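You operate a simulated robot arm through the tools that you are given. There is no shell and no other tool. Be economical: measure what you need, move in short steps, check, and stop when the job is done.

The job below is to be done with a simulated two-armed robot. You get a single attempt, and the scene is never put back.

JOB
Wipe up the spill on the green bench top with the wipe and put it back.

The check looks at the end state, three seconds after you hand in, the way a careful person would. Anything else that was tipped, shoved, dropped, spilled or broken makes it a failure.

ROBOT AND FRAMES
Two 7-joint arms with two-finger parallel grippers on one trunk, on a base that drives. Base frame: it is fixed to the floor where the robot stands at the start and does not move with it; the origin is under the middle of the robot, x ahead of it, y to its left, z up; the surface under the hand at the start is at about z = 850. Lengths are in mm, angles in rad, forces in N, time in s.
The left shoulder is at the start at [50, 165, 1080], the right one opposite. With the tool pointing down near the work surface each hand reaches from about 240 to 700 mm from the robot's upright axis, wherever it stands, measured 20 degrees to its own side. Payload 3.91 kg a hand.
Tool frame (each hand has its own): the origin (TCP) lies between the finger pads and is the grasp point; the fingertips stand 30 mm ahead of it; z points along the fingers, y is the line along which they close. Largest opening 110 mm; finger width 20, thickness 10; the body of the gripper, 48 by 112 mm, starts 55 mm behind the TCP.
Orientation is told as [roll, pitch, yaw] about the base's x, y, z axes, in that order, counted from this pose: with the fingers straight down and closing along the base's y, the tool's x points along the base's -x, its y along +y and its z along -z.

CONTROLS
- The arms move only by the tool move_arm. It takes "left_increments", "right_increments" or both (then of equal length, played together; a hand with none holds still); each is a list of rows, each an object of numbers (a shift or turn left out is 0, a gripper value left out holds the last): "claw": the gripper command, from -1 (shut) to 1 (fully open), values between in proportion; "x", "y", "z": the shift along the tool's x, y, z in units of 100 mm (1.0 is 100 mm); "rx", "ry", "rz": the turn, a rotation vector about the tool's x, y, z in units of 180 degrees (1.0 is 180 degrees). In form: [{"claw": .., "x": .., "y": .., "z": .., "rx": .., "ry": .., "rz": ..}, ...]. A call has 1 to 8 rows; each row is the pose to reach, as a shift and turn from the pose commanded when the call began, along the tool's axes at that moment. A call with a number of a shift or a turn outside -1 to 1 is refused whole. Each row takes 0.2 s and may step no farther than 50 mm and 0.15 rad from the row before; otherwise, or with a gripper value out of range, the whole call is refused. Where a pose cannot be reached the arm comes as near as it can. A force on the tool above 40 N (or 10 N above the force at the start of the call, whichever is more), or a blocked arm, ends the call early, and 0.2 s more pass. The fingers move at their own pace (about 45 mm/s each) and stop on an object; they squeeze with about 30 N. The grip force told is the motor's: it shows also when the fingers shut on nothing. Time passes only in rows, and 0.2 s behind the last, so rows that repeat a pose let the fingers close. The reply holds the time, the measured pose of the TCP, the force on the tool along the base axes, the opening and the grip force, in the units named above and with some noise, with the torque about the TCP (base axes, N m) and any sound that the robot's microphone picked up.
- Cameras (640 x 400 px; columns grow to the right, rows downward): "scene" is now at [112.4, -39.4, 1260.3]; the picture's right is [-0.44, -0.90, 0.00], its down [-0.42, 0.21, -0.88] and it looks along [0.79, -0.39, -0.47] (base axes); focal length 271 px, centre (320, 200). "left" rides on the left gripper at [72, -17, -103] in its tool frame; the picture's right is [0.23, 0.97, 0.00], its down [-0.76, 0.18, -0.62] and it looks along [-0.61, 0.14, 0.78] (tool axes); focal length 222 px, centre (320, 200). "right" rides on the right gripper at [72, 17, -103] in its tool frame; the picture's right is [-0.23, 0.97, 0.00], its down [-0.76, -0.18, -0.62] and it looks along [-0.61, -0.14, 0.78] (tool axes); focal length 222 px, centre (320, 200). There is no depth. A picture from a camera that has moved, and an enlarged one, comes with that camera's place and axes in the base frame and with its lens.
- snapshot(camera): a new picture of that camera. It takes no simulated time.
- raise_lower(by): slides the trunk up (or, below 0, down) by that many mm; the arms and the scene camera ride with it, the base frame stays. It gives what a move gives, with no picture.
- drive_base(legs): drives the robot by 1 to 6 legs, each [ahead, left, turn to the left] in mm, mm and rad, along the robot's own axes; the way and the turn of a leg run together, so that a leg with both is an arc; at most 1500 mm and 3.142 rad a leg. The arms and the cameras ride along, it lands a little off, and it stops where it bumps. It gives what a move gives.
- pan_tilt(pan, tilt): turns the head with the scene camera to pan (to the left, within 1.396 rad either way) and tilt (down, from -0.506 to 1.204), counted from straight ahead of the robot. It gives what a move gives.
- close_up(camera, box): a new picture of the part [left, top, right, bottom] of that camera's present view, enlarged. It takes no simulated time.
- close_job(): hands the job in; it is judged then, once.

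Work in short steps. Places have to be worked out from the pictures, the camera data and where the tool is seen: move nearer, look again, correct. Check each grasp and each placing, and mend what went wrong. You have 120 turns and 100 pictures in all, those below and enlarged ones among them. Open the grippers and draw the arms clear of the work before you hand the job in, unless the task says otherwise; then end with one line.

The tools are called after "Call:" by a JSON object that holds its "fn" and its "kwargs". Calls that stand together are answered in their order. move_arm: Moves the arms, as the interface text tells. Its arguments: {"type":"object","properties":{"left_increments":{"type":"array"},"right_increments":{"type":"array"}},"required":[]} The other tools are called the same way: raise_lower (by) slides the trunk up or down; drive_base (legs) drives the base; pan_tilt (pan, tilt) turns the head that bears the scene camera; snapshot (camera) takes a picture; close_up (camera, box) takes an enlarged picture of a part of a camera's view; close_job () hands the job in.

At the start:

```text
time_s: 0.0
left_tool_pos: [416.4, 17.8, 1037.7]
left_orientation: [0.001, 0.0, 0.0]
left_force: [0.3, -1.1, -0.3]
left_moment: [-0.01, -0.01, -0.02]
left_finger_gap: 109.7
left_grip_force: 0.0
right_tool_pos: [340.7, -328.8, 1076.5]
right_orientation: [0.0, 0.0, 0.0]
right_force: [0.2, -0.6, 0.6]
right_moment: [-0.03, -0.03, -0.01]
right_finger_gap: 110.3
right_grip_force: 0.0
trunk travel left (down, up): [-300.0, 203.0]
robot x, y, heading: [2.8, -3.5, -0.005]
head pan, tilt: [-0.457, 0.49]
```

scene: 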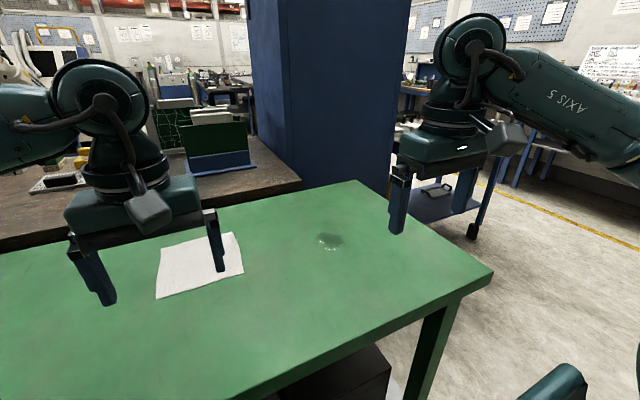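
right: 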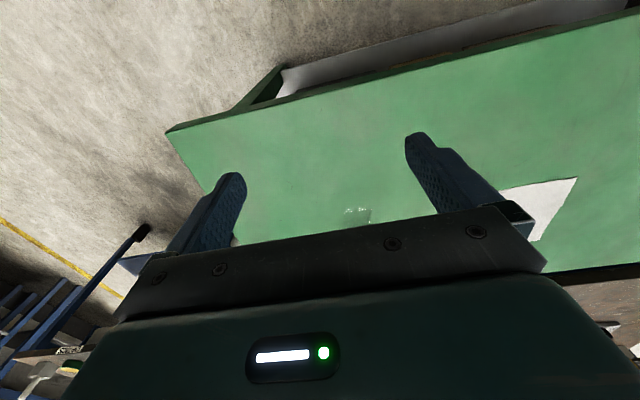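
left: 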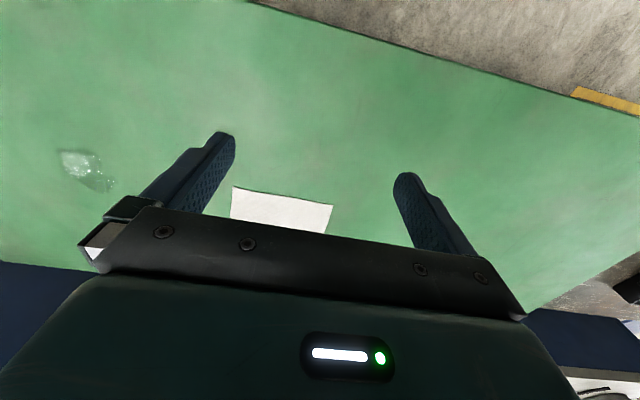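

The wipe looks like a flat sheet at about [660, -5] and the spill is at about [595, -305]. I'll look closer at both.

Call:
{"fn": "close_up", "kwargs": {"camera": "scene", "box": [140, 210, 270, 310]}}

Call:
{"fn": "close_up", "kwargs": {"camera": "scene", "box": [280, 205, 380, 270]}}

Call:
{"fn": "close_up", "kwargs": {"camera": "left", "box": [20, 120, 380, 280]}}

```text
4.00 times, centred on (205, 260) of scene
camera zoom: at [112.4, -39.4, 1260.3], right [-0.44, -0.9, 0.0], down [-0.42, 0.21, -0.88], along [0.79, -0.39, -0.47], focal length 1084 px, centre (780, -40)
```

zoom: 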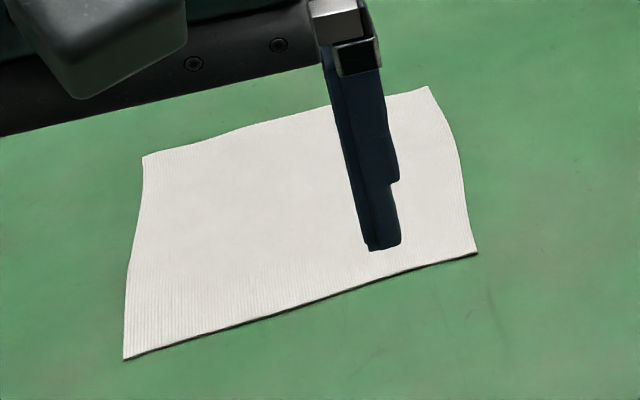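

```text
6.15 times, centred on (330, 238) of scene
camera zoom: at [112.4, -39.4, 1260.3], right [-0.44, -0.9, 0.0], down [-0.42, 0.21, -0.88], along [0.79, -0.39, -0.47], focal length 1667 px, centre (258, -31)
```

zoom: 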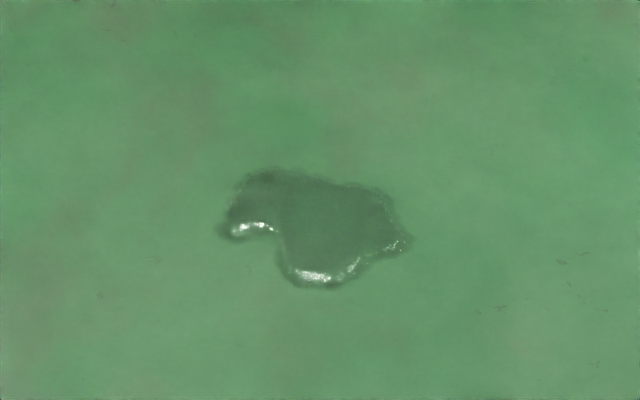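

```text
1.78 times, centred on (200, 200) of left
camera zoom: at [344.0, 1.6, 1140.8], right [-0.23, 0.97, 0.0], down [0.76, 0.18, 0.62], along [0.61, 0.14, -0.78], focal length 395 px, centre (533, 200)
```

zoom: 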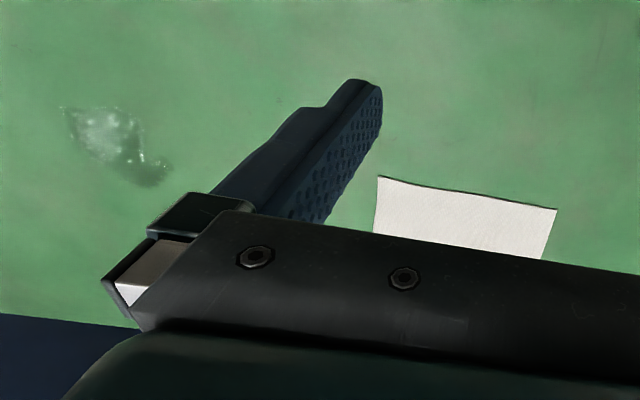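

Both are flat on the bench, and the left and scene cameras agree on the positions. I'll use the right hand, so I move the left arm away and bring the right one toward the wipe.

Call:
{"fn": "move_arm", "kwargs": {"left_increments": [{"x": 0.2, "y": 0.33}, {"x": 0.4, "y": 0.66}, {"x": 0.6, "y": 1.0}, {"x": 0.6, "y": 1.0}], "right_increments": [{"x": -0.25, "y": 0.1}, {"x": -0.5, "y": 0.3}, {"x": -0.75, "y": 0.6}, {"x": -1.0, "y": 0.9}]}}

Call:
{"fn": "move_arm", "kwargs": {"left_increments": [{"x": 0.2, "y": 0.33}, {"x": 0.4, "y": 0.66}, {"x": 0.4, "y": 1.0}, {"x": 0.4, "y": 1.0}], "right_increments": [{"x": -0.25, "y": 0.25}, {"x": -0.5, "y": 0.5}, {"x": -0.75, "y": 0.75}, {"x": -1.0, "y": 1.0}]}}

Call:
{"fn": "snapshot", "kwargs": {"camera": "scene"}}

Call:
{"fn": "snapshot", "kwargs": {"camera": "right"}}

```text
time_s: 1.0
left_tool_pos: [358.6, 116.9, 1038.7]
left_orientation: [0.0, -0.001, 0.002]
left_force: [0.0, 0.0, 0.2]
left_moment: [-0.02, 0.03, 0.0]
left_finger_gap: 109.9
left_grip_force: 0.0
right_tool_pos: [441.7, -239.5, 1075.3]
right_orientation: [-0.001, -0.001, 0.001]
right_force: [0.5, 0.2, 0.5]
right_moment: [-0.02, -0.02, -0.01]
right_finger_gap: 110.1
right_grip_force: 0.1
trunk travel left (down, up): [-300.0, 203.0]
robot x, y, heading: [0.2, 0.9, 0.001]
head pan, tilt: [-0.457, 0.49]
```

```text
time_s: 2.0
left_tool_pos: [317.1, 219.3, 1037.4]
left_orientation: [0.001, 0.001, 0.0]
left_force: [-0.1, 0.0, -0.6]
left_moment: [0.03, 0.01, -0.01]
left_finger_gap: 110.0
left_grip_force: 0.1
right_tool_pos: [541.6, -139.7, 1075.4]
right_orientation: [-0.001, 0.0, -0.002]
right_force: [0.1, 0.7, -0.8]
right_moment: [-0.02, -0.01, 0.02]
right_finger_gap: 110.1
right_grip_force: 0.0
trunk travel left (down, up): [-300.0, 203.0]
robot x, y, heading: [-0.1, 0.0, -0.001]
head pan, tilt: [-0.457, 0.49]
```

```text
93 pictures are left
camera scene: at [112.7, -39.1, 1260.2], right [-0.44, -0.9, 0.0], down [-0.42, 0.21, -0.88], along [0.79, -0.39, -0.47], focal length 271 px, centre (320, 200)
```

scene: 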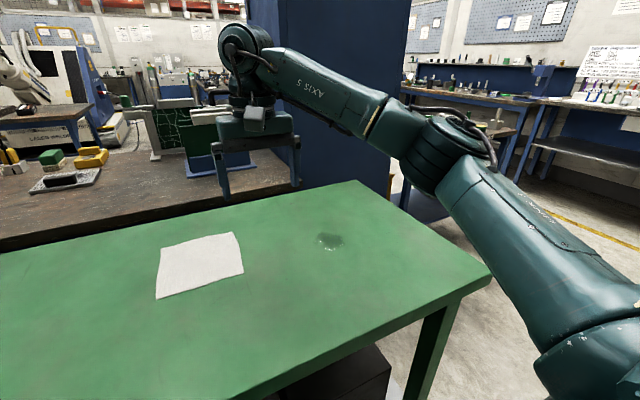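

```text
92 pictures are left
camera right: at [469.9, -123.1, 1181.5], right [0.23, 0.97, 0.0], down [0.76, -0.18, 0.62], along [0.61, -0.14, -0.78], focal length 222 px, centre (320, 200)
```

right: 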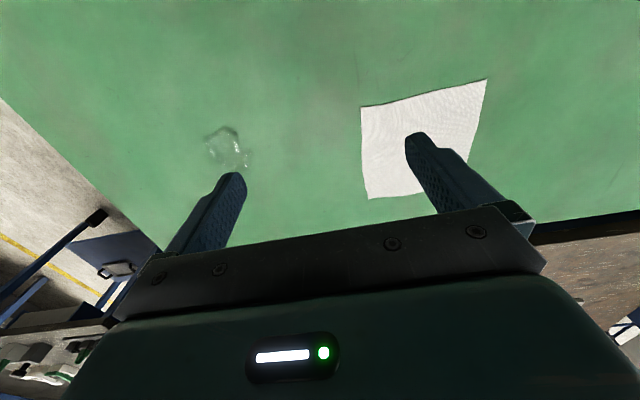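

Table and wipe positions are confirmed. I move over the wipe centre, partly closing the fingers, and descend.

Call:
{"fn": "move_arm", "kwargs": {"right_increments": [{"claw": 0.0, "x": -0.25, "y": 0.3}, {"x": -0.5, "y": 0.6}, {"x": -0.75, "y": 0.85, "z": 0.1}, {"x": -1.0, "y": 1.0, "z": 0.4}, {"x": -1.0, "y": 1.0, "z": 0.8}]}}

Call:
{"fn": "move_arm", "kwargs": {"right_increments": [{"x": -0.1, "y": 0.2, "z": 0.3}, {"x": -0.19, "y": 0.35, "z": 0.65}]}}

Call:
{"fn": "snapshot", "kwargs": {"camera": "scene"}}

Call:
{"fn": "snapshot", "kwargs": {"camera": "right"}}

```text
time_s: 3.2
left_tool_pos: [315.9, 217.9, 1038.5]
left_orientation: [0.0, 0.002, 0.0]
left_force: [0.3, 0.6, -0.6]
left_moment: [-0.01, -0.03, -0.02]
left_finger_gap: 110.1
left_grip_force: 0.0
right_tool_pos: [620.4, -48.5, 1011.0]
right_orientation: [-0.001, -0.001, 0.002]
right_force: [-0.7, 0.4, 0.9]
right_moment: [0.02, -0.05, 0.0]
right_finger_gap: 55.0
right_grip_force: 0.1
right hand out of reach, approached as far as the arm can: row 3, 4, 5
trunk travel left (down, up): [-300.0, 203.0]
robot x, y, heading: [0.4, 3.3, -0.001]
head pan, tilt: [-0.457, 0.49]
```

```text
time_s: 3.8
left_tool_pos: [315.7, 219.5, 1037.8]
left_orientation: [0.0, 0.001, 0.0]
left_force: [-0.1, 0.1, 0.0]
left_moment: [-0.01, -0.02, 0.01]
left_finger_gap: 110.0
left_grip_force: 0.0
right_tool_pos: [619.7, -23.1, 967.6]
right_orientation: [0.0, 0.0, 0.0]
right_force: [0.7, 0.0, 0.0]
right_moment: [0.01, 0.01, -0.03]
right_finger_gap: 54.9
right_grip_force: 0.0
right hand out of reach, approached as far as the arm can: row 1, 2
trunk travel left (down, up): [-300.0, 203.0]
robot x, y, heading: [-1.0, 0.4, 0.001]
head pan, tilt: [-0.457, 0.49]
```

```text
91 pictures are left
camera scene: at [112.2, -39.2, 1260.3], right [-0.44, -0.9, 0.0], down [-0.42, 0.21, -0.88], along [0.79, -0.39, -0.47], focal length 271 px, centre (320, 200)
```

scene: 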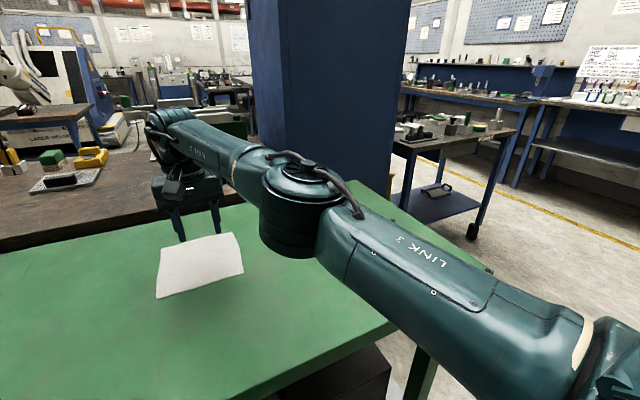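

```text
90 pictures are left
camera right: at [548.4, -6.9, 1072.0], right [0.23, 0.97, 0.0], down [0.76, -0.18, 0.62], along [0.61, -0.14, -0.78], focal length 222 px, centre (320, 200)
```

right: 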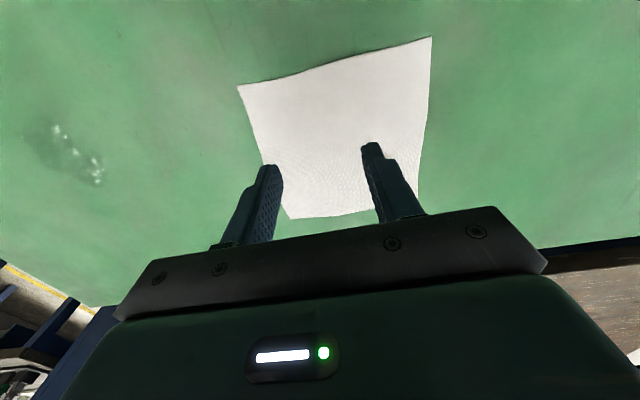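

The right arm is at its reach limit here, so the base needs to go forward a little. First I look down to check clearance to the bench.

Call:
{"fn": "pan_tilt", "kwargs": {"pan": 0, "tilt": 1.2}}

Call:
{"fn": "snapshot", "kwargs": {"camera": "scene"}}

```text
time_s: 4.9
left_tool_pos: [315.2, 219.0, 1037.6]
left_orientation: [0.001, 0.0, 0.0]
left_force: [-0.2, -0.2, 0.7]
left_moment: [-0.01, 0.01, 0.0]
left_finger_gap: 110.0
left_grip_force: 0.1
right_tool_pos: [620.2, -23.1, 966.6]
right_orientation: [-0.002, 0.001, 0.002]
right_force: [0.7, -0.2, 0.7]
right_moment: [-0.02, -0.01, 0.0]
right_finger_gap: 54.6
right_grip_force: 0.1
trunk travel left (down, up): [-300.0, 203.0]
robot x, y, heading: [0.7, 0.8, -0.002]
head pan, tilt: [0.0, 1.201]
```

```text
89 pictures are left
camera scene: at [86.6, 0.8, 1205.8], right [0.0, -1.0, 0.0], down [-0.93, 0.0, -0.36], along [0.36, 0.0, -0.93], focal length 271 px, centre (320, 200)
```

scene: 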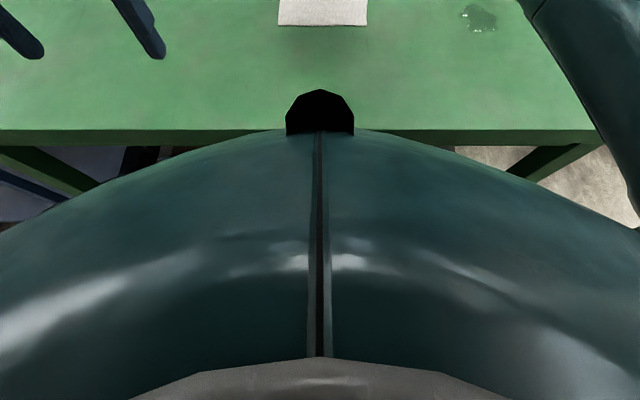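

The torso hides the clearance, so I avoid driving. The near half of the wipe is within reach, so I'll pinch it at about [610, -8] and descend gradually.

Call:
{"fn": "move_arm", "kwargs": {"right_increments": [{"x": 0.08, "y": 0.12, "z": 0.2}, {"x": 0.08, "y": 0.12, "z": 0.5}]}}

Call:
{"fn": "snapshot", "kwargs": {"camera": "right"}}

```text
time_s: 5.5
left_tool_pos: [317.2, 217.3, 1038.0]
left_orientation: [0.0, -0.002, 0.001]
left_force: [0.4, -0.4, 0.5]
left_moment: [-0.02, -0.02, -0.01]
left_finger_gap: 110.2
left_grip_force: 0.0
right_tool_pos: [609.6, -11.6, 919.0]
right_orientation: [0.002, 0.0, 0.0]
right_force: [0.8, -0.5, -1.0]
right_moment: [0.0, -0.01, 0.0]
right_finger_gap: 54.9
right_grip_force: 0.1
trunk travel left (down, up): [-300.0, 203.0]
robot x, y, heading: [3.5, -3.8, -0.002]
head pan, tilt: [0.0, 1.201]
```

```text
88 pictures are left
camera right: at [538.6, 3.8, 1023.0], right [0.23, 0.97, 0.0], down [0.76, -0.18, 0.62], along [0.61, -0.14, -0.78], focal length 222 px, centre (320, 200)
```

right: 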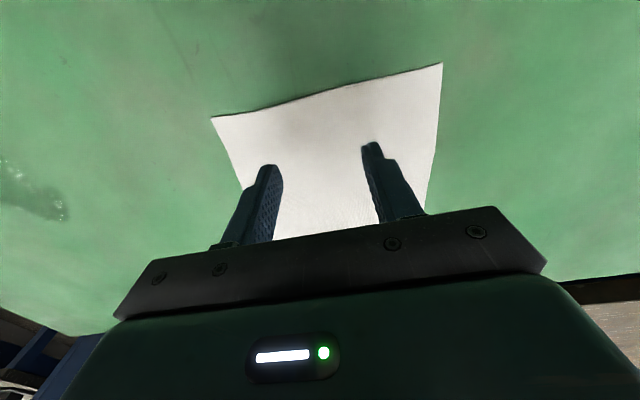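

The hand is well placed over the wipe's near-middle with 39 mm to go. I descend slowly until I feel contact.

Call:
{"fn": "move_arm", "kwargs": {"right_increments": [{"z": 0.2}, {"z": 0.34}, {"z": 0.36}, {"z": 0.38}, {"z": 0.4}, {"z": 0.41}]}}

```text
time_s: 6.9
left_tool_pos: [315.0, 217.7, 1038.4]
left_orientation: [0.001, -0.003, 0.0]
left_force: [-0.4, -0.7, 0.6]
left_moment: [-0.01, -0.03, 0.05]
left_finger_gap: 109.9
left_grip_force: 0.1
right_tool_pos: [610.4, -12.7, 881.7]
right_orientation: [0.001, -0.005, -0.001]
right_force: [2.8, -2.1, 20.2]
right_moment: [-0.28, 0.0, 0.06]
right_finger_gap: 54.9
right_grip_force: 0.0
trunk travel left (down, up): [-300.0, 203.0]
robot x, y, heading: [1.9, 2.2, 0.002]
head pan, tilt: [0.0, 1.201]
```

The fingers press the wipe at about 20 N. I close them here to gather a fold.

Call:
{"fn": "move_arm", "kwargs": {"right_increments": [{"claw": -1, "z": 0.0}, {"z": 0.0}, {"z": 0.0}, {"z": 0.0}, {"z": 0.0}, {"z": 0.0}]}}

Call:
{"fn": "snapshot", "kwargs": {"camera": "right"}}

```text
time_s: 8.3
left_tool_pos: [314.2, 218.3, 1038.8]
left_orientation: [0.001, -0.002, 0.0]
left_force: [-0.7, 0.2, 0.0]
left_moment: [-0.01, -0.01, -0.03]
left_finger_gap: 109.9
left_grip_force: 0.2
right_tool_pos: [610.5, -12.1, 881.0]
right_orientation: [-0.001, -0.006, 0.001]
right_force: [-1.5, -1.1, 25.3]
right_moment: [-0.06, 0.08, -0.04]
right_finger_gap: 3.0
right_grip_force: 30.4
trunk travel left (down, up): [-300.0, 203.0]
robot x, y, heading: [0.2, 1.1, -0.002]
head pan, tilt: [0.0, 1.201]
```

```text
87 pictures are left
camera right: at [537.4, 3.8, 985.7], right [0.23, 0.97, 0.0], down [0.76, -0.18, 0.63], along [0.61, -0.14, -0.78], focal length 222 px, centre (320, 200)
```

right: 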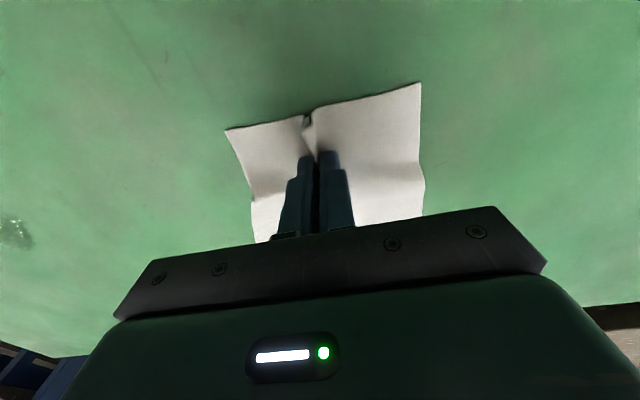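

The fingers have a fold with a 3 mm gap. I lift 60 mm and check.

Call:
{"fn": "move_arm", "kwargs": {"right_increments": [{"z": -0.2}, {"z": -0.4}, {"z": -0.6}]}}

Call:
{"fn": "snapshot", "kwargs": {"camera": "right"}}

Call:
{"fn": "pan_tilt", "kwargs": {"pan": -0.3, "tilt": 0.6}}

Call:
{"fn": "snapshot", "kwargs": {"camera": "scene"}}

```text
time_s: 9.1
left_tool_pos: [315.9, 218.6, 1038.2]
left_orientation: [0.0, 0.001, -0.001]
left_force: [0.0, 0.4, 0.3]
left_moment: [-0.02, 0.0, -0.02]
left_finger_gap: 109.9
left_grip_force: 0.1
right_tool_pos: [610.1, -11.7, 938.6]
right_orientation: [0.0, -0.001, 0.001]
right_force: [-1.1, -0.1, 0.0]
right_moment: [-0.02, 0.0, 0.03]
right_finger_gap: 2.7
right_grip_force: 29.8
trunk travel left (down, up): [-300.0, 203.0]
robot x, y, heading: [-0.1, -0.3, -0.001]
head pan, tilt: [0.0, 1.201]
```

```text
86 pictures are left
camera right: at [538.3, 4.8, 1043.5], right [0.23, 0.97, 0.0], down [0.76, -0.18, 0.62], along [0.61, -0.14, -0.78], focal length 222 px, centre (320, 200)
```

right: 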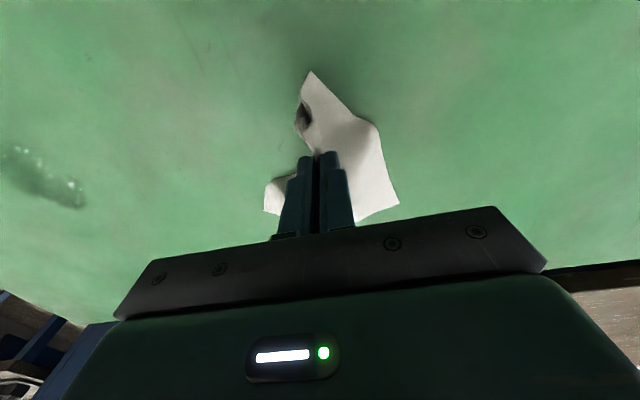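

```text
time_s: 10.1
left_tool_pos: [317.2, 218.7, 1038.2]
left_orientation: [0.001, 0.0, 0.0]
left_force: [0.3, 0.3, -0.5]
left_moment: [-0.01, 0.0, 0.01]
left_finger_gap: 109.8
left_grip_force: 0.0
right_tool_pos: [609.5, -10.8, 938.5]
right_orientation: [0.0, 0.0, -0.001]
right_force: [0.1, -0.1, 0.0]
right_moment: [0.01, -0.01, 0.01]
right_finger_gap: 2.6
right_grip_force: 30.3
trunk travel left (down, up): [-300.0, 203.0]
robot x, y, heading: [3.0, 0.7, 0.001]
head pan, tilt: [-0.3, 0.6]
```

```text
85 pictures are left
camera scene: at [115.0, -25.3, 1250.3], right [-0.3, -0.96, 0.0], down [-0.54, 0.17, -0.82], along [0.79, -0.24, -0.57], focal length 271 px, centre (320, 200)
```

scene: 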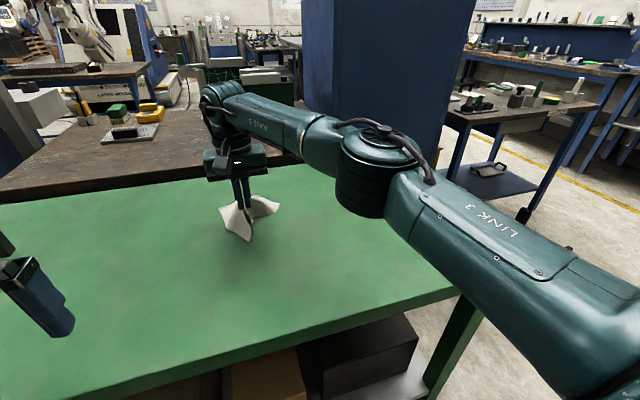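

It is a cloth and is held firmly. I raise it a bit and carry it toward the spill.

Call:
{"fn": "move_arm", "kwargs": {"right_increments": [{"z": -0.4}, {"z": -0.6, "y": -0.4}, {"z": -0.6, "y": -0.7}, {"z": -0.6, "y": -1.0}]}}

Call:
{"fn": "move_arm", "kwargs": {"right_increments": [{"y": -0.35}, {"y": -0.7}, {"y": -1.0}]}}

Call:
{"fn": "snapshot", "kwargs": {"camera": "right"}}

Call:
{"fn": "snapshot", "kwargs": {"camera": "scene"}}

```text
time_s: 11.1
left_tool_pos: [316.2, 217.8, 1038.7]
left_orientation: [0.0, 0.0, -0.001]
left_force: [-0.8, 0.3, 0.4]
left_moment: [-0.03, -0.02, -0.04]
left_finger_gap: 109.8
left_grip_force: 0.0
right_tool_pos: [610.5, -113.2, 997.1]
right_orientation: [0.0, 0.0, 0.0]
right_force: [-0.3, 0.7, 0.9]
right_moment: [0.04, 0.03, 0.0]
right_finger_gap: 2.9
right_grip_force: 29.8
trunk travel left (down, up): [-300.0, 203.0]
robot x, y, heading: [1.1, -2.1, 0.002]
head pan, tilt: [-0.3, 0.6]
```

```text
time_s: 11.9
left_tool_pos: [315.6, 219.0, 1038.7]
left_orientation: [-0.001, 0.0, 0.0]
left_force: [-0.8, 0.5, 0.2]
left_moment: [-0.02, -0.01, 0.0]
left_finger_gap: 110.0
left_grip_force: 0.0
right_tool_pos: [610.1, -212.1, 996.5]
right_orientation: [0.001, -0.001, -0.001]
right_force: [0.3, -0.2, -0.4]
right_moment: [0.01, 0.0, -0.01]
right_finger_gap: 2.7
right_grip_force: 30.1
trunk travel left (down, up): [-300.0, 203.0]
robot x, y, heading: [-2.8, 2.4, 0.001]
head pan, tilt: [-0.3, 0.6]
```

```text
84 pictures are left
camera right: at [539.0, -196.6, 1102.1], right [0.23, 0.97, 0.0], down [0.76, -0.18, 0.62], along [0.61, -0.14, -0.78], focal length 222 px, centre (320, 200)
```

right: 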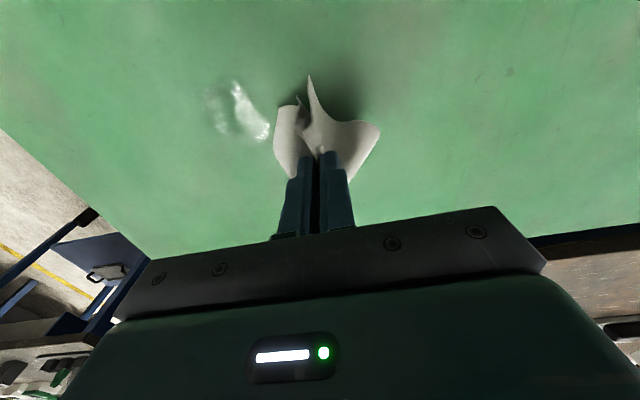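

```text
83 pictures are left
camera scene: at [115.0, -25.6, 1250.4], right [-0.3, -0.96, 0.0], down [-0.54, 0.17, -0.83], along [0.79, -0.24, -0.56], focal length 271 px, centre (320, 200)
```

scene: 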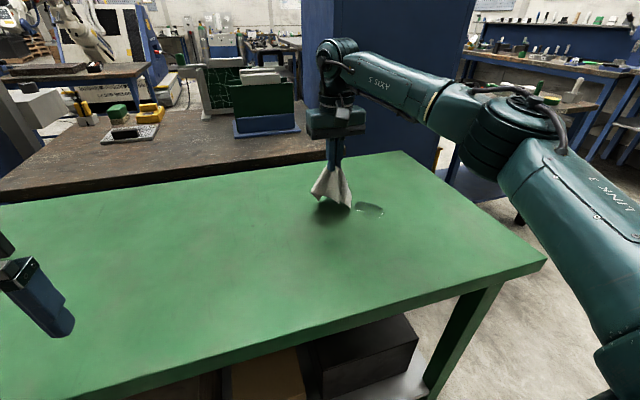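

The spill spans about x 563–630, y -337 to -273. I move above its centre and lower the cloth onto it.

Call:
{"fn": "move_arm", "kwargs": {"right_increments": [{"y": -0.45}, {"y": -0.93, "x": 0.1}, {"y": -0.93, "x": 0.1, "z": 0.4}, {"y": -0.93, "x": 0.1, "z": 0.75}, {"y": -0.93, "x": 0.1, "z": 0.95}]}}

Call:
{"fn": "move_arm", "kwargs": {"right_increments": [{"z": 0.1}, {"z": 0.15}, {"z": 0.18}]}}

Call:
{"fn": "snapshot", "kwargs": {"camera": "right"}}

Call:
{"fn": "snapshot", "kwargs": {"camera": "scene"}}

```text
time_s: 13.1
left_tool_pos: [315.5, 218.2, 1038.5]
left_orientation: [-0.002, 0.0, 0.0]
left_force: [0.8, -0.7, 0.4]
left_moment: [0.04, 0.0, -0.03]
left_finger_gap: 110.1
left_grip_force: 0.1
right_tool_pos: [598.3, -304.4, 901.3]
right_orientation: [0.0, 0.0, 0.0]
right_force: [0.4, 0.5, -0.1]
right_moment: [-0.03, 0.0, 0.01]
right_finger_gap: 2.8
right_grip_force: 30.2
trunk travel left (down, up): [-300.0, 203.0]
robot x, y, heading: [-1.0, -0.7, 0.003]
head pan, tilt: [-0.3, 0.6]
```

```text
time_s: 13.9
left_tool_pos: [315.5, 217.6, 1037.6]
left_orientation: [-0.001, -0.001, 0.0]
left_force: [-0.2, -1.1, 0.4]
left_moment: [0.0, -0.02, -0.01]
left_finger_gap: 109.8
left_grip_force: 0.0
right_tool_pos: [599.5, -306.4, 884.1]
right_orientation: [0.0, 0.001, -0.001]
right_force: [0.9, 0.1, -0.1]
right_moment: [0.01, -0.01, 0.0]
right_finger_gap: 2.7
right_grip_force: 29.9
trunk travel left (down, up): [-300.0, 203.0]
robot x, y, heading: [1.6, 0.0, 0.002]
head pan, tilt: [-0.3, 0.6]
```

```text
82 pictures are left
camera right: at [527.9, -290.0, 988.8], right [0.23, 0.97, 0.0], down [0.76, -0.18, 0.62], along [0.61, -0.14, -0.78], focal length 222 px, centre (320, 200)
```

right: 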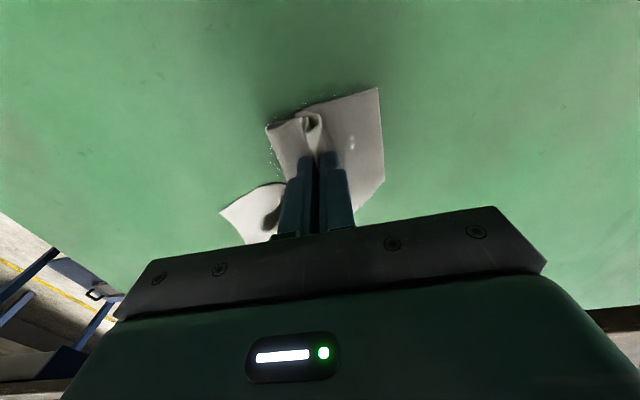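

```text
81 pictures are left
camera scene: at [115.1, -25.4, 1250.3], right [-0.3, -0.96, 0.0], down [-0.54, 0.17, -0.83], along [0.79, -0.24, -0.56], focal length 271 px, centre (320, 200)
```

scene: 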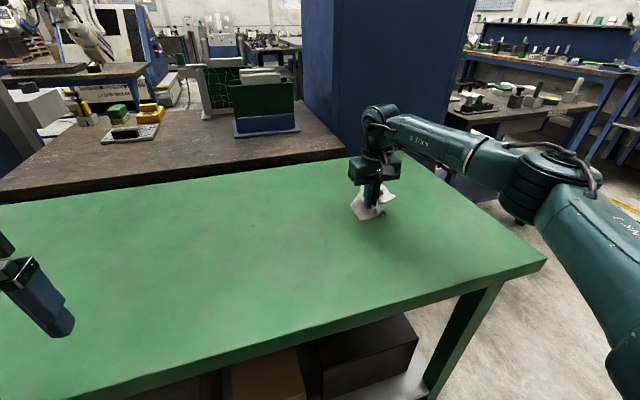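

The cloth covers the spill. I press lightly and scrub in a pattern.

Call:
{"fn": "move_arm", "kwargs": {"right_increments": [{"z": 0.03}, {"z": 0.03, "y": 0.2}, {"z": 0.03, "y": 0.35}, {"z": 0.03, "y": 0.35, "x": 0.25}, {"z": 0.03, "y": 0.0, "x": 0.3}, {"z": 0.03, "y": -0.35, "x": 0.3}, {"z": 0.03, "y": -0.35, "x": 0.0}, {"z": 0.03, "y": 0.0, "x": 0.0}]}}

Call:
{"fn": "snapshot", "kwargs": {"camera": "right"}}

```text
time_s: 15.7
left_tool_pos: [315.6, 218.8, 1038.1]
left_orientation: [0.001, 0.002, 0.0]
left_force: [0.8, -0.3, 0.5]
left_moment: [0.02, -0.02, -0.01]
left_finger_gap: 110.0
left_grip_force: 0.0
right_tool_pos: [600.9, -305.6, 882.6]
right_orientation: [0.0, 0.0, -0.002]
right_force: [0.2, -0.4, 1.0]
right_moment: [0.02, 0.0, -0.03]
right_finger_gap: 2.7
right_grip_force: 29.8
trunk travel left (down, up): [-300.0, 203.0]
robot x, y, heading: [0.7, 1.7, -0.001]
head pan, tilt: [-0.3, 0.6]
```

```text
80 pictures are left
camera right: at [528.9, -289.2, 987.8], right [0.23, 0.97, 0.0], down [0.76, -0.18, 0.62], along [0.61, -0.14, -0.78], focal length 222 px, centre (320, 200)
```

right: 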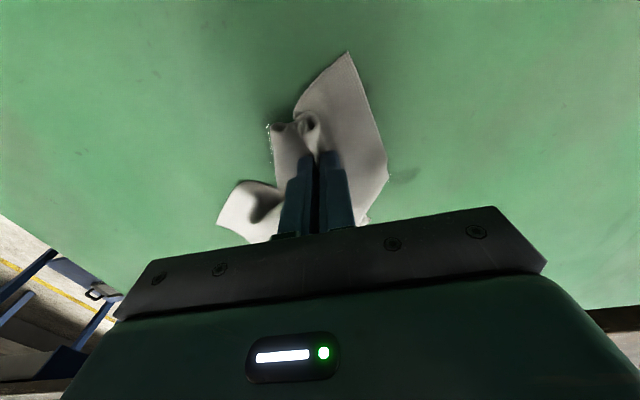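

No pressing force yet, and a wet patch shows beside the cloth. I go 3 mm lower and scrub wider, including the +x/+y side.

Call:
{"fn": "move_arm", "kwargs": {"right_increments": [{"z": 0.03}, {"z": 0.03, "y": 0.4}, {"z": 0.03, "y": 0.4, "x": -0.3}, {"z": 0.03, "y": 0.0, "x": -0.3}, {"z": 0.03, "y": -0.35, "x": -0.3}, {"z": 0.03, "y": -0.35, "x": 0.0}, {"z": 0.03, "y": 0.0, "x": 0.0}, {"z": 0.03, "y": 0.4, "x": 0.1}]}}

Call:
{"fn": "snapshot", "kwargs": {"camera": "right"}}

```text
time_s: 17.5
left_tool_pos: [316.3, 219.1, 1037.8]
left_orientation: [0.0, 0.001, 0.0]
left_force: [0.6, -0.4, -0.2]
left_moment: [0.0, -0.06, 0.01]
left_finger_gap: 110.0
left_grip_force: 0.1
right_tool_pos: [589.1, -263.8, 882.4]
right_orientation: [0.001, -0.005, -0.004]
right_force: [1.2, -6.5, 22.5]
right_moment: [-0.15, 0.01, 0.02]
right_finger_gap: 2.5
right_grip_force: 29.8
trunk travel left (down, up): [-300.0, 203.0]
robot x, y, heading: [-2.6, 0.9, 0.004]
head pan, tilt: [-0.3, 0.6]
```

```text
79 pictures are left
camera right: at [518.3, -248.0, 986.6], right [0.23, 0.97, 0.0], down [0.76, -0.18, 0.63], along [0.61, -0.14, -0.78], focal length 222 px, centre (320, 200)
```

right: 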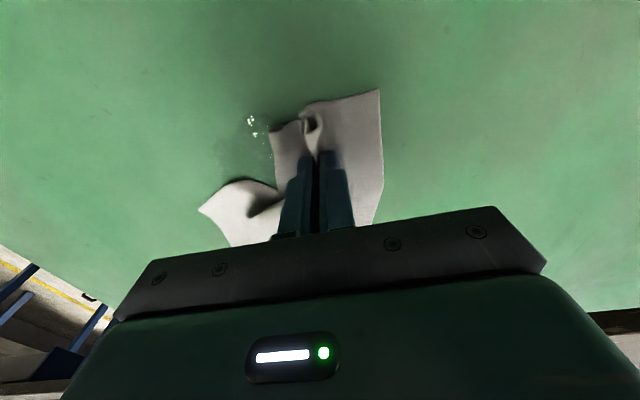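

Pressing at 22 N now. Residue remains at about [555, -300], so I raster over that near side.

Call:
{"fn": "move_arm", "kwargs": {"right_increments": [{"x": 0.4, "y": 0.0}, {"x": 0.4, "y": -0.4}, {"x": 0.4, "y": -0.8}, {"x": 0.2, "y": -0.8}, {"x": 0.2, "y": -0.4}, {"x": 0.2, "y": 0.0}, {"x": 0.0, "y": -0.3}, {"x": 0.0, "y": -0.75}]}}

Call:
{"fn": "snapshot", "kwargs": {"camera": "right"}}

```text
time_s: 19.3
left_tool_pos: [315.1, 219.7, 1038.8]
left_orientation: [-0.002, -0.002, 0.002]
left_force: [-0.1, -0.3, 0.0]
left_moment: [-0.01, -0.01, -0.01]
left_finger_gap: 110.0
left_grip_force: 0.2
right_tool_pos: [589.5, -337.0, 881.4]
right_orientation: [0.0, -0.007, 0.003]
right_force: [-0.7, 4.3, 23.1]
right_moment: [0.21, 0.04, -0.05]
right_finger_gap: 2.6
right_grip_force: 30.4
trunk travel left (down, up): [-300.0, 203.0]
robot x, y, heading: [-0.3, -3.9, 0.003]
head pan, tilt: [-0.3, 0.6]
```

```text
78 pictures are left
camera right: at [517.3, -321.5, 986.5], right [0.22, 0.97, 0.0], down [0.76, -0.18, 0.63], along [0.61, -0.14, -0.78], focal length 222 px, centre (320, 200)
```

right: 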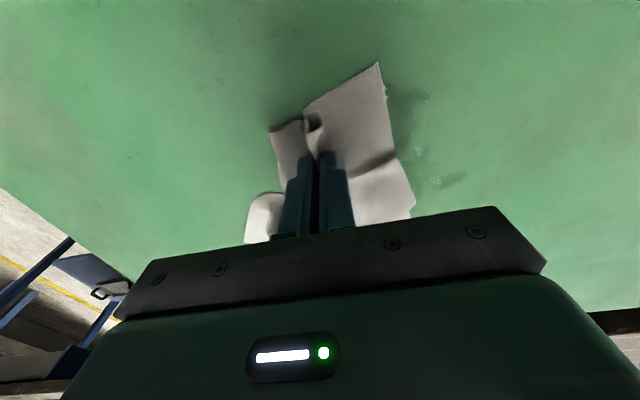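

Some streaks remain to the +y side. I lift the cloth to see what is left.

Call:
{"fn": "move_arm", "kwargs": {"right_increments": [{"z": -0.45}, {"z": -0.9}, {"z": -1.0, "x": 0.4}, {"z": -1.0, "x": 0.8}]}}

Call:
{"fn": "snapshot", "kwargs": {"camera": "right"}}

Call:
{"fn": "close_up", "kwargs": {"camera": "scene", "box": [320, 160, 440, 235]}}

```text
time_s: 20.3
left_tool_pos: [316.4, 217.8, 1038.2]
left_orientation: [-0.002, 0.0, 0.002]
left_force: [0.3, 0.0, 0.1]
left_moment: [0.01, 0.0, 0.0]
left_finger_gap: 110.1
left_grip_force: 0.1
right_tool_pos: [510.1, -339.6, 978.1]
right_orientation: [0.0, -0.001, 0.0]
right_force: [-0.1, -0.3, 0.4]
right_moment: [0.03, -0.02, 0.02]
right_finger_gap: 2.9
right_grip_force: 30.0
trunk travel left (down, up): [-300.0, 203.0]
robot x, y, heading: [0.9, 0.5, 0.003]
head pan, tilt: [-0.3, 0.6]
```

```text
77 pictures are left
camera right: at [438.0, -323.8, 1083.9], right [0.23, 0.97, 0.0], down [0.76, -0.18, 0.62], along [0.61, -0.14, -0.78], focal length 222 px, centre (320, 200)
```

right: 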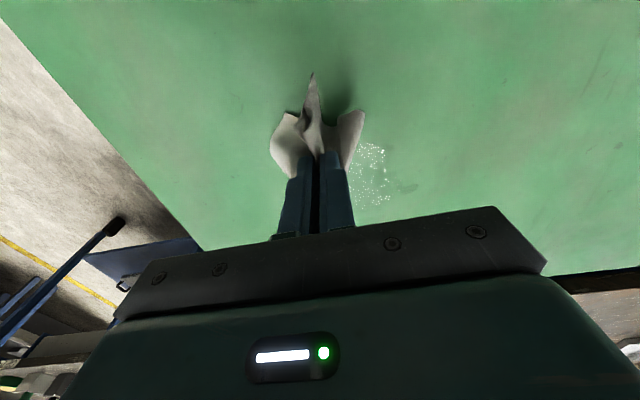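

```text
5.33 times, centred on (380, 198) of scene
camera zoom: at [114.7, -25.6, 1250.4], right [-0.3, -0.96, 0.0], down [-0.54, 0.17, -0.83], along [0.79, -0.24, -0.56], focal length 1445 px, centre (0, 213)
```

zoom: 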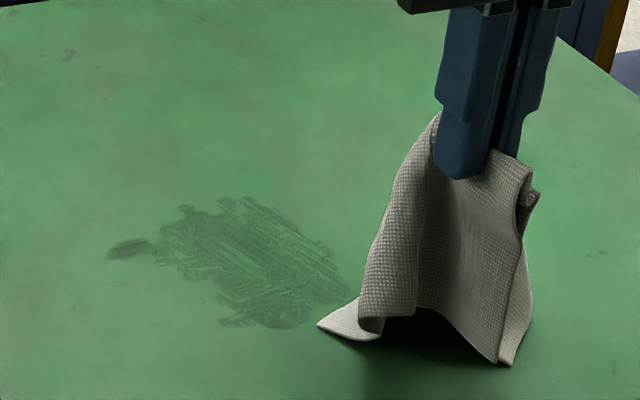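

A faint damp film remains over x 560–655, y -340 to -235. I'll do a dense raster in y with 15 mm steps in x, pressing.

Call:
{"fn": "move_arm", "kwargs": {"right_increments": [{"x": -0.4, "z": 0.2}, {"x": -0.45, "z": 0.6}, {"x": -0.45, "z": 0.9}, {"x": -0.45, "z": 0.98}, {"x": -0.45, "z": 1.0}]}}

Call:
{"fn": "move_arm", "kwargs": {"right_increments": [{"y": 0.36}, {"y": 0.73}, {"y": 1.0}, {"y": 1.0, "x": -0.15}, {"y": 0.6, "x": -0.15}, {"y": 0.2, "x": -0.15}, {"y": 0.0, "x": -0.15}, {"y": 0.0, "x": -0.3}]}}

Call:
{"fn": "move_arm", "kwargs": {"right_increments": [{"y": 0.36}, {"y": 0.73}, {"y": 1.0}, {"y": 1.0, "x": -0.15}, {"y": 0.6, "x": -0.15}, {"y": 0.2, "x": -0.15}, {"y": 0.0, "x": -0.15}, {"y": 0.0, "x": -0.3}]}}

Call:
{"fn": "snapshot", "kwargs": {"camera": "right"}}

```text
time_s: 21.5
left_tool_pos: [315.5, 219.0, 1037.2]
left_orientation: [-0.002, -0.001, 0.0]
left_force: [-0.3, 0.0, 0.1]
left_moment: [-0.02, -0.02, -0.05]
left_finger_gap: 110.0
left_grip_force: 0.0
right_tool_pos: [555.2, -339.6, 882.9]
right_orientation: [0.001, -0.007, 0.0]
right_force: [1.8, 0.1, 14.3]
right_moment: [-0.14, -0.01, 0.02]
right_finger_gap: 2.8
right_grip_force: 30.2
trunk travel left (down, up): [-300.0, 203.0]
robot x, y, heading: [-0.4, 3.5, -0.001]
head pan, tilt: [-0.3, 0.6]
```

```text
time_s: 23.3
left_tool_pos: [315.1, 219.3, 1038.2]
left_orientation: [-0.002, -0.003, -0.001]
left_force: [-0.3, -0.3, 0.5]
left_moment: [-0.01, -0.01, 0.01]
left_finger_gap: 109.9
left_grip_force: 0.0
right_tool_pos: [582.1, -341.1, 882.6]
right_orientation: [-0.004, -0.001, -0.005]
right_force: [-7.4, -1.6, 24.4]
right_moment: [-0.22, 0.23, -0.03]
right_finger_gap: 2.8
right_grip_force: 30.0
trunk travel left (down, up): [-300.0, 203.0]
robot x, y, heading: [-2.4, -1.7, 0.006]
head pan, tilt: [-0.3, 0.6]
```

```text
time_s: 25.1
left_tool_pos: [313.3, 219.3, 1038.5]
left_orientation: [-0.001, -0.004, -0.001]
left_force: [-0.4, -0.1, 0.7]
left_moment: [0.0, -0.02, 0.01]
left_finger_gap: 110.0
left_grip_force: 0.0
right_tool_pos: [613.3, -340.4, 882.7]
right_orientation: [-0.004, -0.005, -0.003]
right_force: [-8.1, -0.1, 28.0]
right_moment: [-0.21, 0.3, -0.06]
right_finger_gap: 2.9
right_grip_force: 29.8
trunk travel left (down, up): [-300.0, 203.0]
robot x, y, heading: [-2.1, -1.6, -0.004]
head pan, tilt: [-0.3, 0.6]
```

```text
75 pictures are left
camera right: at [540.9, -324.6, 987.2], right [0.23, 0.97, 0.0], down [0.76, -0.18, 0.63], along [0.61, -0.15, -0.78], focal length 222 px, centre (320, 200)
```

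right: 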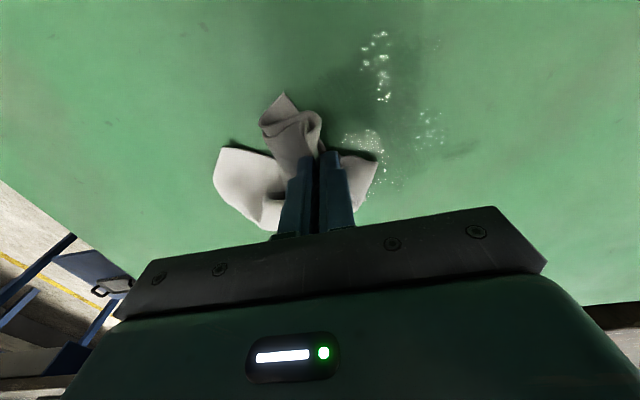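

Film still glistens near the strokes. I continue the raster to the far side and then inspect.

Call:
{"fn": "move_arm", "kwargs": {"right_increments": [{"y": 0.36}, {"y": 0.73}, {"y": 1.0}, {"y": 1.0, "x": -0.15}, {"y": 0.6, "x": -0.15}, {"y": 0.2, "x": -0.15}, {"y": 0.0, "x": -0.15}, {"y": 0.0, "x": -0.3}]}}

Call:
{"fn": "move_arm", "kwargs": {"right_increments": [{"z": -0.45}, {"z": -0.9}, {"z": -1.0, "y": 0.4}, {"z": -1.0, "y": 0.8}, {"z": -1.0, "y": 1.0}]}}

Call:
{"fn": "move_arm", "kwargs": {"right_increments": [{"y": 0.4}, {"y": 0.8}, {"y": 1.0}]}}

Call:
{"fn": "snapshot", "kwargs": {"camera": "right"}}

Call:
{"fn": "close_up", "kwargs": {"camera": "scene", "box": [320, 160, 440, 235]}}

```text
time_s: 26.9
left_tool_pos: [313.3, 219.8, 1038.3]
left_orientation: [0.0, -0.002, 0.0]
left_force: [1.1, 0.4, 0.2]
left_moment: [0.02, -0.03, -0.01]
left_finger_gap: 110.0
left_grip_force: 0.1
right_tool_pos: [629.5, -339.4, 883.5]
right_orientation: [-0.001, -0.006, 0.001]
right_force: [-0.2, 6.4, 23.9]
right_moment: [0.04, 0.03, -0.02]
right_finger_gap: 2.7
right_grip_force: 30.0
right hand out of reach, approached as far as the arm can: row 8
trunk travel left (down, up): [-300.0, 203.0]
robot x, y, heading: [-3.4, -0.4, 0.002]
head pan, tilt: [-0.3, 0.6]
```

```text
time_s: 28.1
left_tool_pos: [316.8, 218.1, 1038.4]
left_orientation: [0.0, 0.0, -0.001]
left_force: [-0.1, 0.9, 0.5]
left_moment: [-0.03, -0.02, 0.02]
left_finger_gap: 109.9
left_grip_force: 0.0
right_tool_pos: [628.4, -238.6, 979.9]
right_orientation: [0.0, 0.0, -0.002]
right_force: [0.1, 0.7, -0.4]
right_moment: [-0.03, -0.02, -0.07]
right_finger_gap: 2.7
right_grip_force: 30.2
trunk travel left (down, up): [-300.0, 203.0]
robot x, y, heading: [-0.5, -0.5, 0.003]
head pan, tilt: [-0.3, 0.6]
```

```text
time_s: 28.9
left_tool_pos: [317.2, 218.7, 1037.0]
left_orientation: [0.0, 0.001, 0.0]
left_force: [-0.7, 0.1, -0.1]
left_moment: [0.02, 0.01, 0.0]
left_finger_gap: 110.2
left_grip_force: 0.1
right_tool_pos: [628.3, -138.9, 980.5]
right_orientation: [0.002, 0.001, -0.001]
right_force: [-0.5, -1.5, -0.7]
right_moment: [-0.02, 0.05, -0.04]
right_finger_gap: 2.4
right_grip_force: 30.0
trunk travel left (down, up): [-300.0, 203.0]
robot x, y, heading: [-4.8, -5.2, 0.001]
head pan, tilt: [-0.3, 0.6]
```

```text
74 pictures are left
camera right: at [557.6, -122.9, 1085.4], right [0.23, 0.97, 0.0], down [0.76, -0.18, 0.62], along [0.61, -0.14, -0.78], focal length 222 px, centre (320, 200)
```

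right: 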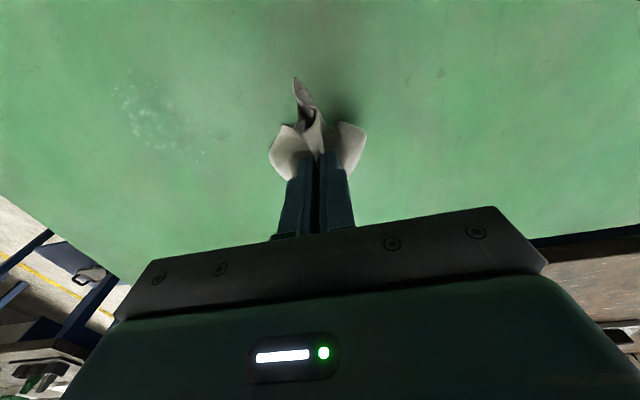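

```text
5.33 times, centred on (380, 198) of scene
camera zoom: at [115.1, -25.2, 1250.4], right [-0.3, -0.96, 0.0], down [-0.54, 0.17, -0.83], along [0.79, -0.24, -0.56], focal length 1445 px, centre (0, 213)
```

zoom: 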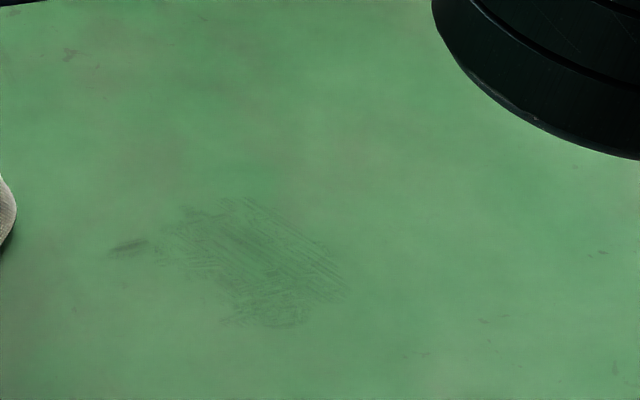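

It is clearly fading with each pass; same footprint. I return for another dense set of strokes, this time along x.

Call:
{"fn": "move_arm", "kwargs": {"right_increments": [{"y": -0.45}, {"y": -0.9}, {"y": -0.95, "z": 0.4}, {"y": -0.95, "z": 0.8}, {"y": -0.95, "z": 0.97}, {"y": -0.95, "z": 1.0}]}}

Call:
{"fn": "move_arm", "kwargs": {"right_increments": [{"x": -0.1, "z": 0.03}, {"x": 0.3, "z": 0.03}, {"x": 0.7, "z": 0.03}, {"x": 0.7, "y": -0.13, "z": 0.03}, {"x": 0.3, "y": -0.13, "z": 0.03}, {"x": -0.1, "y": -0.13, "z": 0.03}, {"x": -0.1, "y": -0.26, "z": 0.03}]}}

Call:
{"fn": "move_arm", "kwargs": {"right_increments": [{"x": 0.4}, {"x": 0.8}, {"x": 0.8, "y": -0.13}, {"x": 0.4, "y": -0.13}, {"x": 0.0, "y": -0.13}, {"x": 0.0, "y": -0.26}]}}

Call:
{"fn": "move_arm", "kwargs": {"right_increments": [{"x": 0.4}, {"x": 0.8}, {"x": 0.8, "y": -0.13}, {"x": 0.4, "y": -0.13}, {"x": 0.0, "y": -0.13}, {"x": 0.0, "y": -0.26}]}}

Call:
{"fn": "move_arm", "kwargs": {"right_increments": [{"x": 0.4}, {"x": 0.8}, {"x": 0.8, "y": -0.13}, {"x": 0.4, "y": -0.13}, {"x": 0.0, "y": -0.13}, {"x": 0.0, "y": -0.26}]}}

```text
time_s: 30.3
left_tool_pos: [315.9, 219.1, 1038.5]
left_orientation: [0.0, -0.002, 0.0]
left_force: [0.0, 0.1, 0.0]
left_moment: [-0.01, 0.01, -0.02]
left_finger_gap: 109.8
left_grip_force: 0.1
right_tool_pos: [628.8, -233.6, 883.0]
right_orientation: [0.001, -0.004, 0.0]
right_force: [1.1, 2.2, 12.3]
right_moment: [-0.04, 0.04, 0.0]
right_finger_gap: 2.7
right_grip_force: 29.8
trunk travel left (down, up): [-300.0, 203.0]
robot x, y, heading: [0.1, 0.7, 0.007]
head pan, tilt: [-0.3, 0.6]
```

```text
time_s: 31.9
left_tool_pos: [314.9, 220.2, 1038.4]
left_orientation: [-0.002, -0.003, -0.001]
left_force: [-0.8, -0.9, -0.8]
left_moment: [0.0, -0.01, 0.01]
left_finger_gap: 109.8
left_grip_force: 0.0
right_tool_pos: [638.9, -256.7, 882.7]
right_orientation: [0.001, -0.011, 0.006]
right_force: [0.1, 8.1, 28.9]
right_moment: [0.0, 0.09, -0.01]
right_finger_gap: 2.9
right_grip_force: 30.3
trunk travel left (down, up): [-300.0, 203.0]
robot x, y, heading: [0.2, -1.4, 0.001]
head pan, tilt: [-0.3, 0.6]
```

```text
time_s: 33.3
left_tool_pos: [314.6, 219.2, 1038.2]
left_orientation: [-0.001, -0.002, -0.001]
left_force: [0.1, 0.4, 0.4]
left_moment: [-0.01, -0.04, 0.02]
left_finger_gap: 110.1
left_grip_force: 0.1
right_tool_pos: [639.9, -282.3, 882.6]
right_orientation: [0.002, -0.01, 0.005]
right_force: [1.2, 9.3, 27.1]
right_moment: [0.03, 0.08, -0.02]
right_finger_gap: 2.6
right_grip_force: 29.8
trunk travel left (down, up): [-300.0, 203.0]
robot x, y, heading: [1.8, -0.5, -0.001]
head pan, tilt: [-0.3, 0.6]
```

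```text
time_s: 34.7
left_tool_pos: [314.3, 219.9, 1038.4]
left_orientation: [-0.004, -0.003, 0.001]
left_force: [0.4, -0.1, -0.4]
left_moment: [-0.01, 0.01, -0.02]
left_finger_gap: 109.7
left_grip_force: 0.0
right_tool_pos: [639.2, -306.7, 882.9]
right_orientation: [-0.001, -0.012, 0.006]
right_force: [0.6, 9.5, 32.1]
right_moment: [0.02, 0.09, -0.03]
right_finger_gap: 2.5
right_grip_force: 30.3
trunk travel left (down, up): [-300.0, 203.0]
robot x, y, heading: [0.3, -1.1, 0.003]
head pan, tilt: [-0.3, 0.6]
```

```text
time_s: 35.9
left_tool_pos: [314.8, 218.4, 1038.8]
left_orientation: [-0.001, -0.001, 0.0]
left_force: [0.4, -0.8, -0.7]
left_moment: [-0.01, 0.0, -0.02]
left_finger_gap: 110.1
left_grip_force: 0.0
right_tool_pos: [629.9, -324.9, 883.5]
right_orientation: [0.006, -0.008, 0.002]
right_force: [1.1, 4.0, 15.3]
right_moment: [0.01, -0.06, -0.03]
right_finger_gap: 2.7
right_grip_force: 30.3
trunk travel left (down, up): [-300.0, 203.0]
robot x, y, heading: [-1.3, -1.9, -0.003]
head pan, tilt: [-0.3, 0.6]
stopped in row 5 (right hand): the force on the tool passed its limit at 50 N (the readings are from after the stop); the commanded pose is now the measured one
```

A force limit ended the last stroke, but the area is nearly covered. I lift clear and look again.

Call:
{"fn": "move_arm", "kwargs": {"right_increments": [{"z": -0.45}, {"z": -0.9}, {"z": -1.0, "y": 0.4}, {"z": -1.0, "y": 0.8}, {"z": -1.0, "y": 1.0}]}}

Call:
{"fn": "move_arm", "kwargs": {"right_increments": [{"y": 0.4}, {"y": 0.8}, {"y": 1.0}]}}

Call:
{"fn": "close_up", "kwargs": {"camera": "right", "box": [60, 40, 300, 190]}}

Call:
{"fn": "close_up", "kwargs": {"camera": "scene", "box": [320, 160, 440, 235]}}

```text
time_s: 37.1
left_tool_pos: [315.8, 218.1, 1038.5]
left_orientation: [0.001, 0.0, 0.0]
left_force: [0.1, 0.1, 0.8]
left_moment: [-0.02, 0.01, 0.0]
left_finger_gap: 110.1
left_grip_force: 0.0
right_tool_pos: [628.5, -225.2, 977.9]
right_orientation: [0.004, 0.0, 0.001]
right_force: [-0.2, 0.2, -0.3]
right_moment: [0.0, -0.03, 0.02]
right_finger_gap: 2.4
right_grip_force: 29.7
trunk travel left (down, up): [-300.0, 203.0]
robot x, y, heading: [0.5, -0.2, -0.004]
head pan, tilt: [-0.3, 0.6]
```

```text
time_s: 37.9
left_tool_pos: [315.4, 218.4, 1037.8]
left_orientation: [0.0, 0.001, 0.0]
left_force: [0.3, 0.0, -1.0]
left_moment: [-0.01, 0.0, 0.02]
left_finger_gap: 110.1
left_grip_force: 0.1
right_tool_pos: [629.3, -125.1, 979.6]
right_orientation: [0.002, 0.0, -0.001]
right_force: [-0.2, 0.0, 0.6]
right_moment: [0.04, 0.01, 0.0]
right_finger_gap: 2.5
right_grip_force: 29.6
trunk travel left (down, up): [-300.0, 203.0]
robot x, y, heading: [3.3, 2.7, -0.002]
head pan, tilt: [-0.3, 0.6]
```

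```text
2.67 times, centred on (180, 115) of right
camera zoom: at [557.7, -109.7, 1083.3], right [0.23, 0.97, 0.0], down [0.76, -0.18, 0.62], along [0.61, -0.14, -0.78], focal length 592 px, centre (693, 427)
```

zoom: 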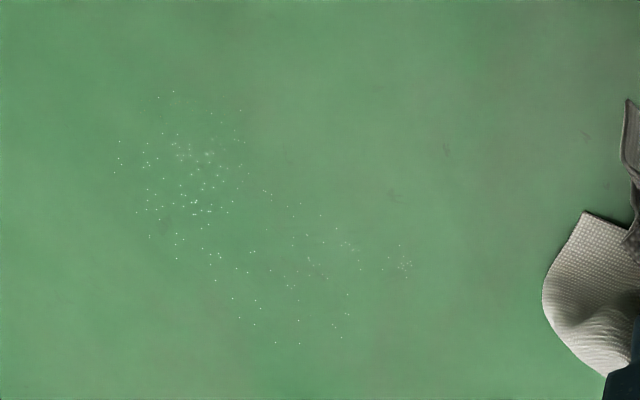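

```text
5.33 times, centred on (380, 198) of scene
camera zoom: at [114.8, -25.4, 1250.4], right [-0.3, -0.95, 0.0], down [-0.54, 0.17, -0.83], along [0.79, -0.24, -0.56], focal length 1445 px, centre (0, 213)
```

zoom: 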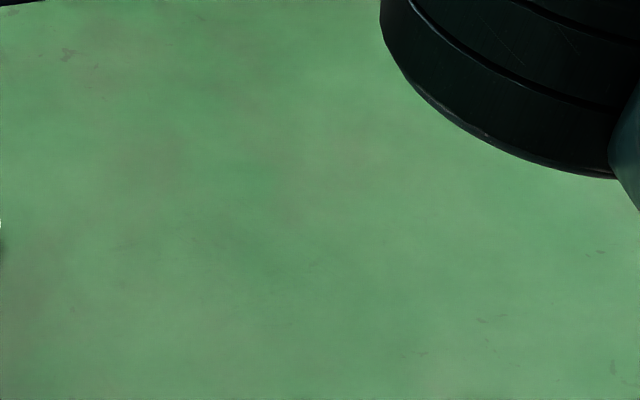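

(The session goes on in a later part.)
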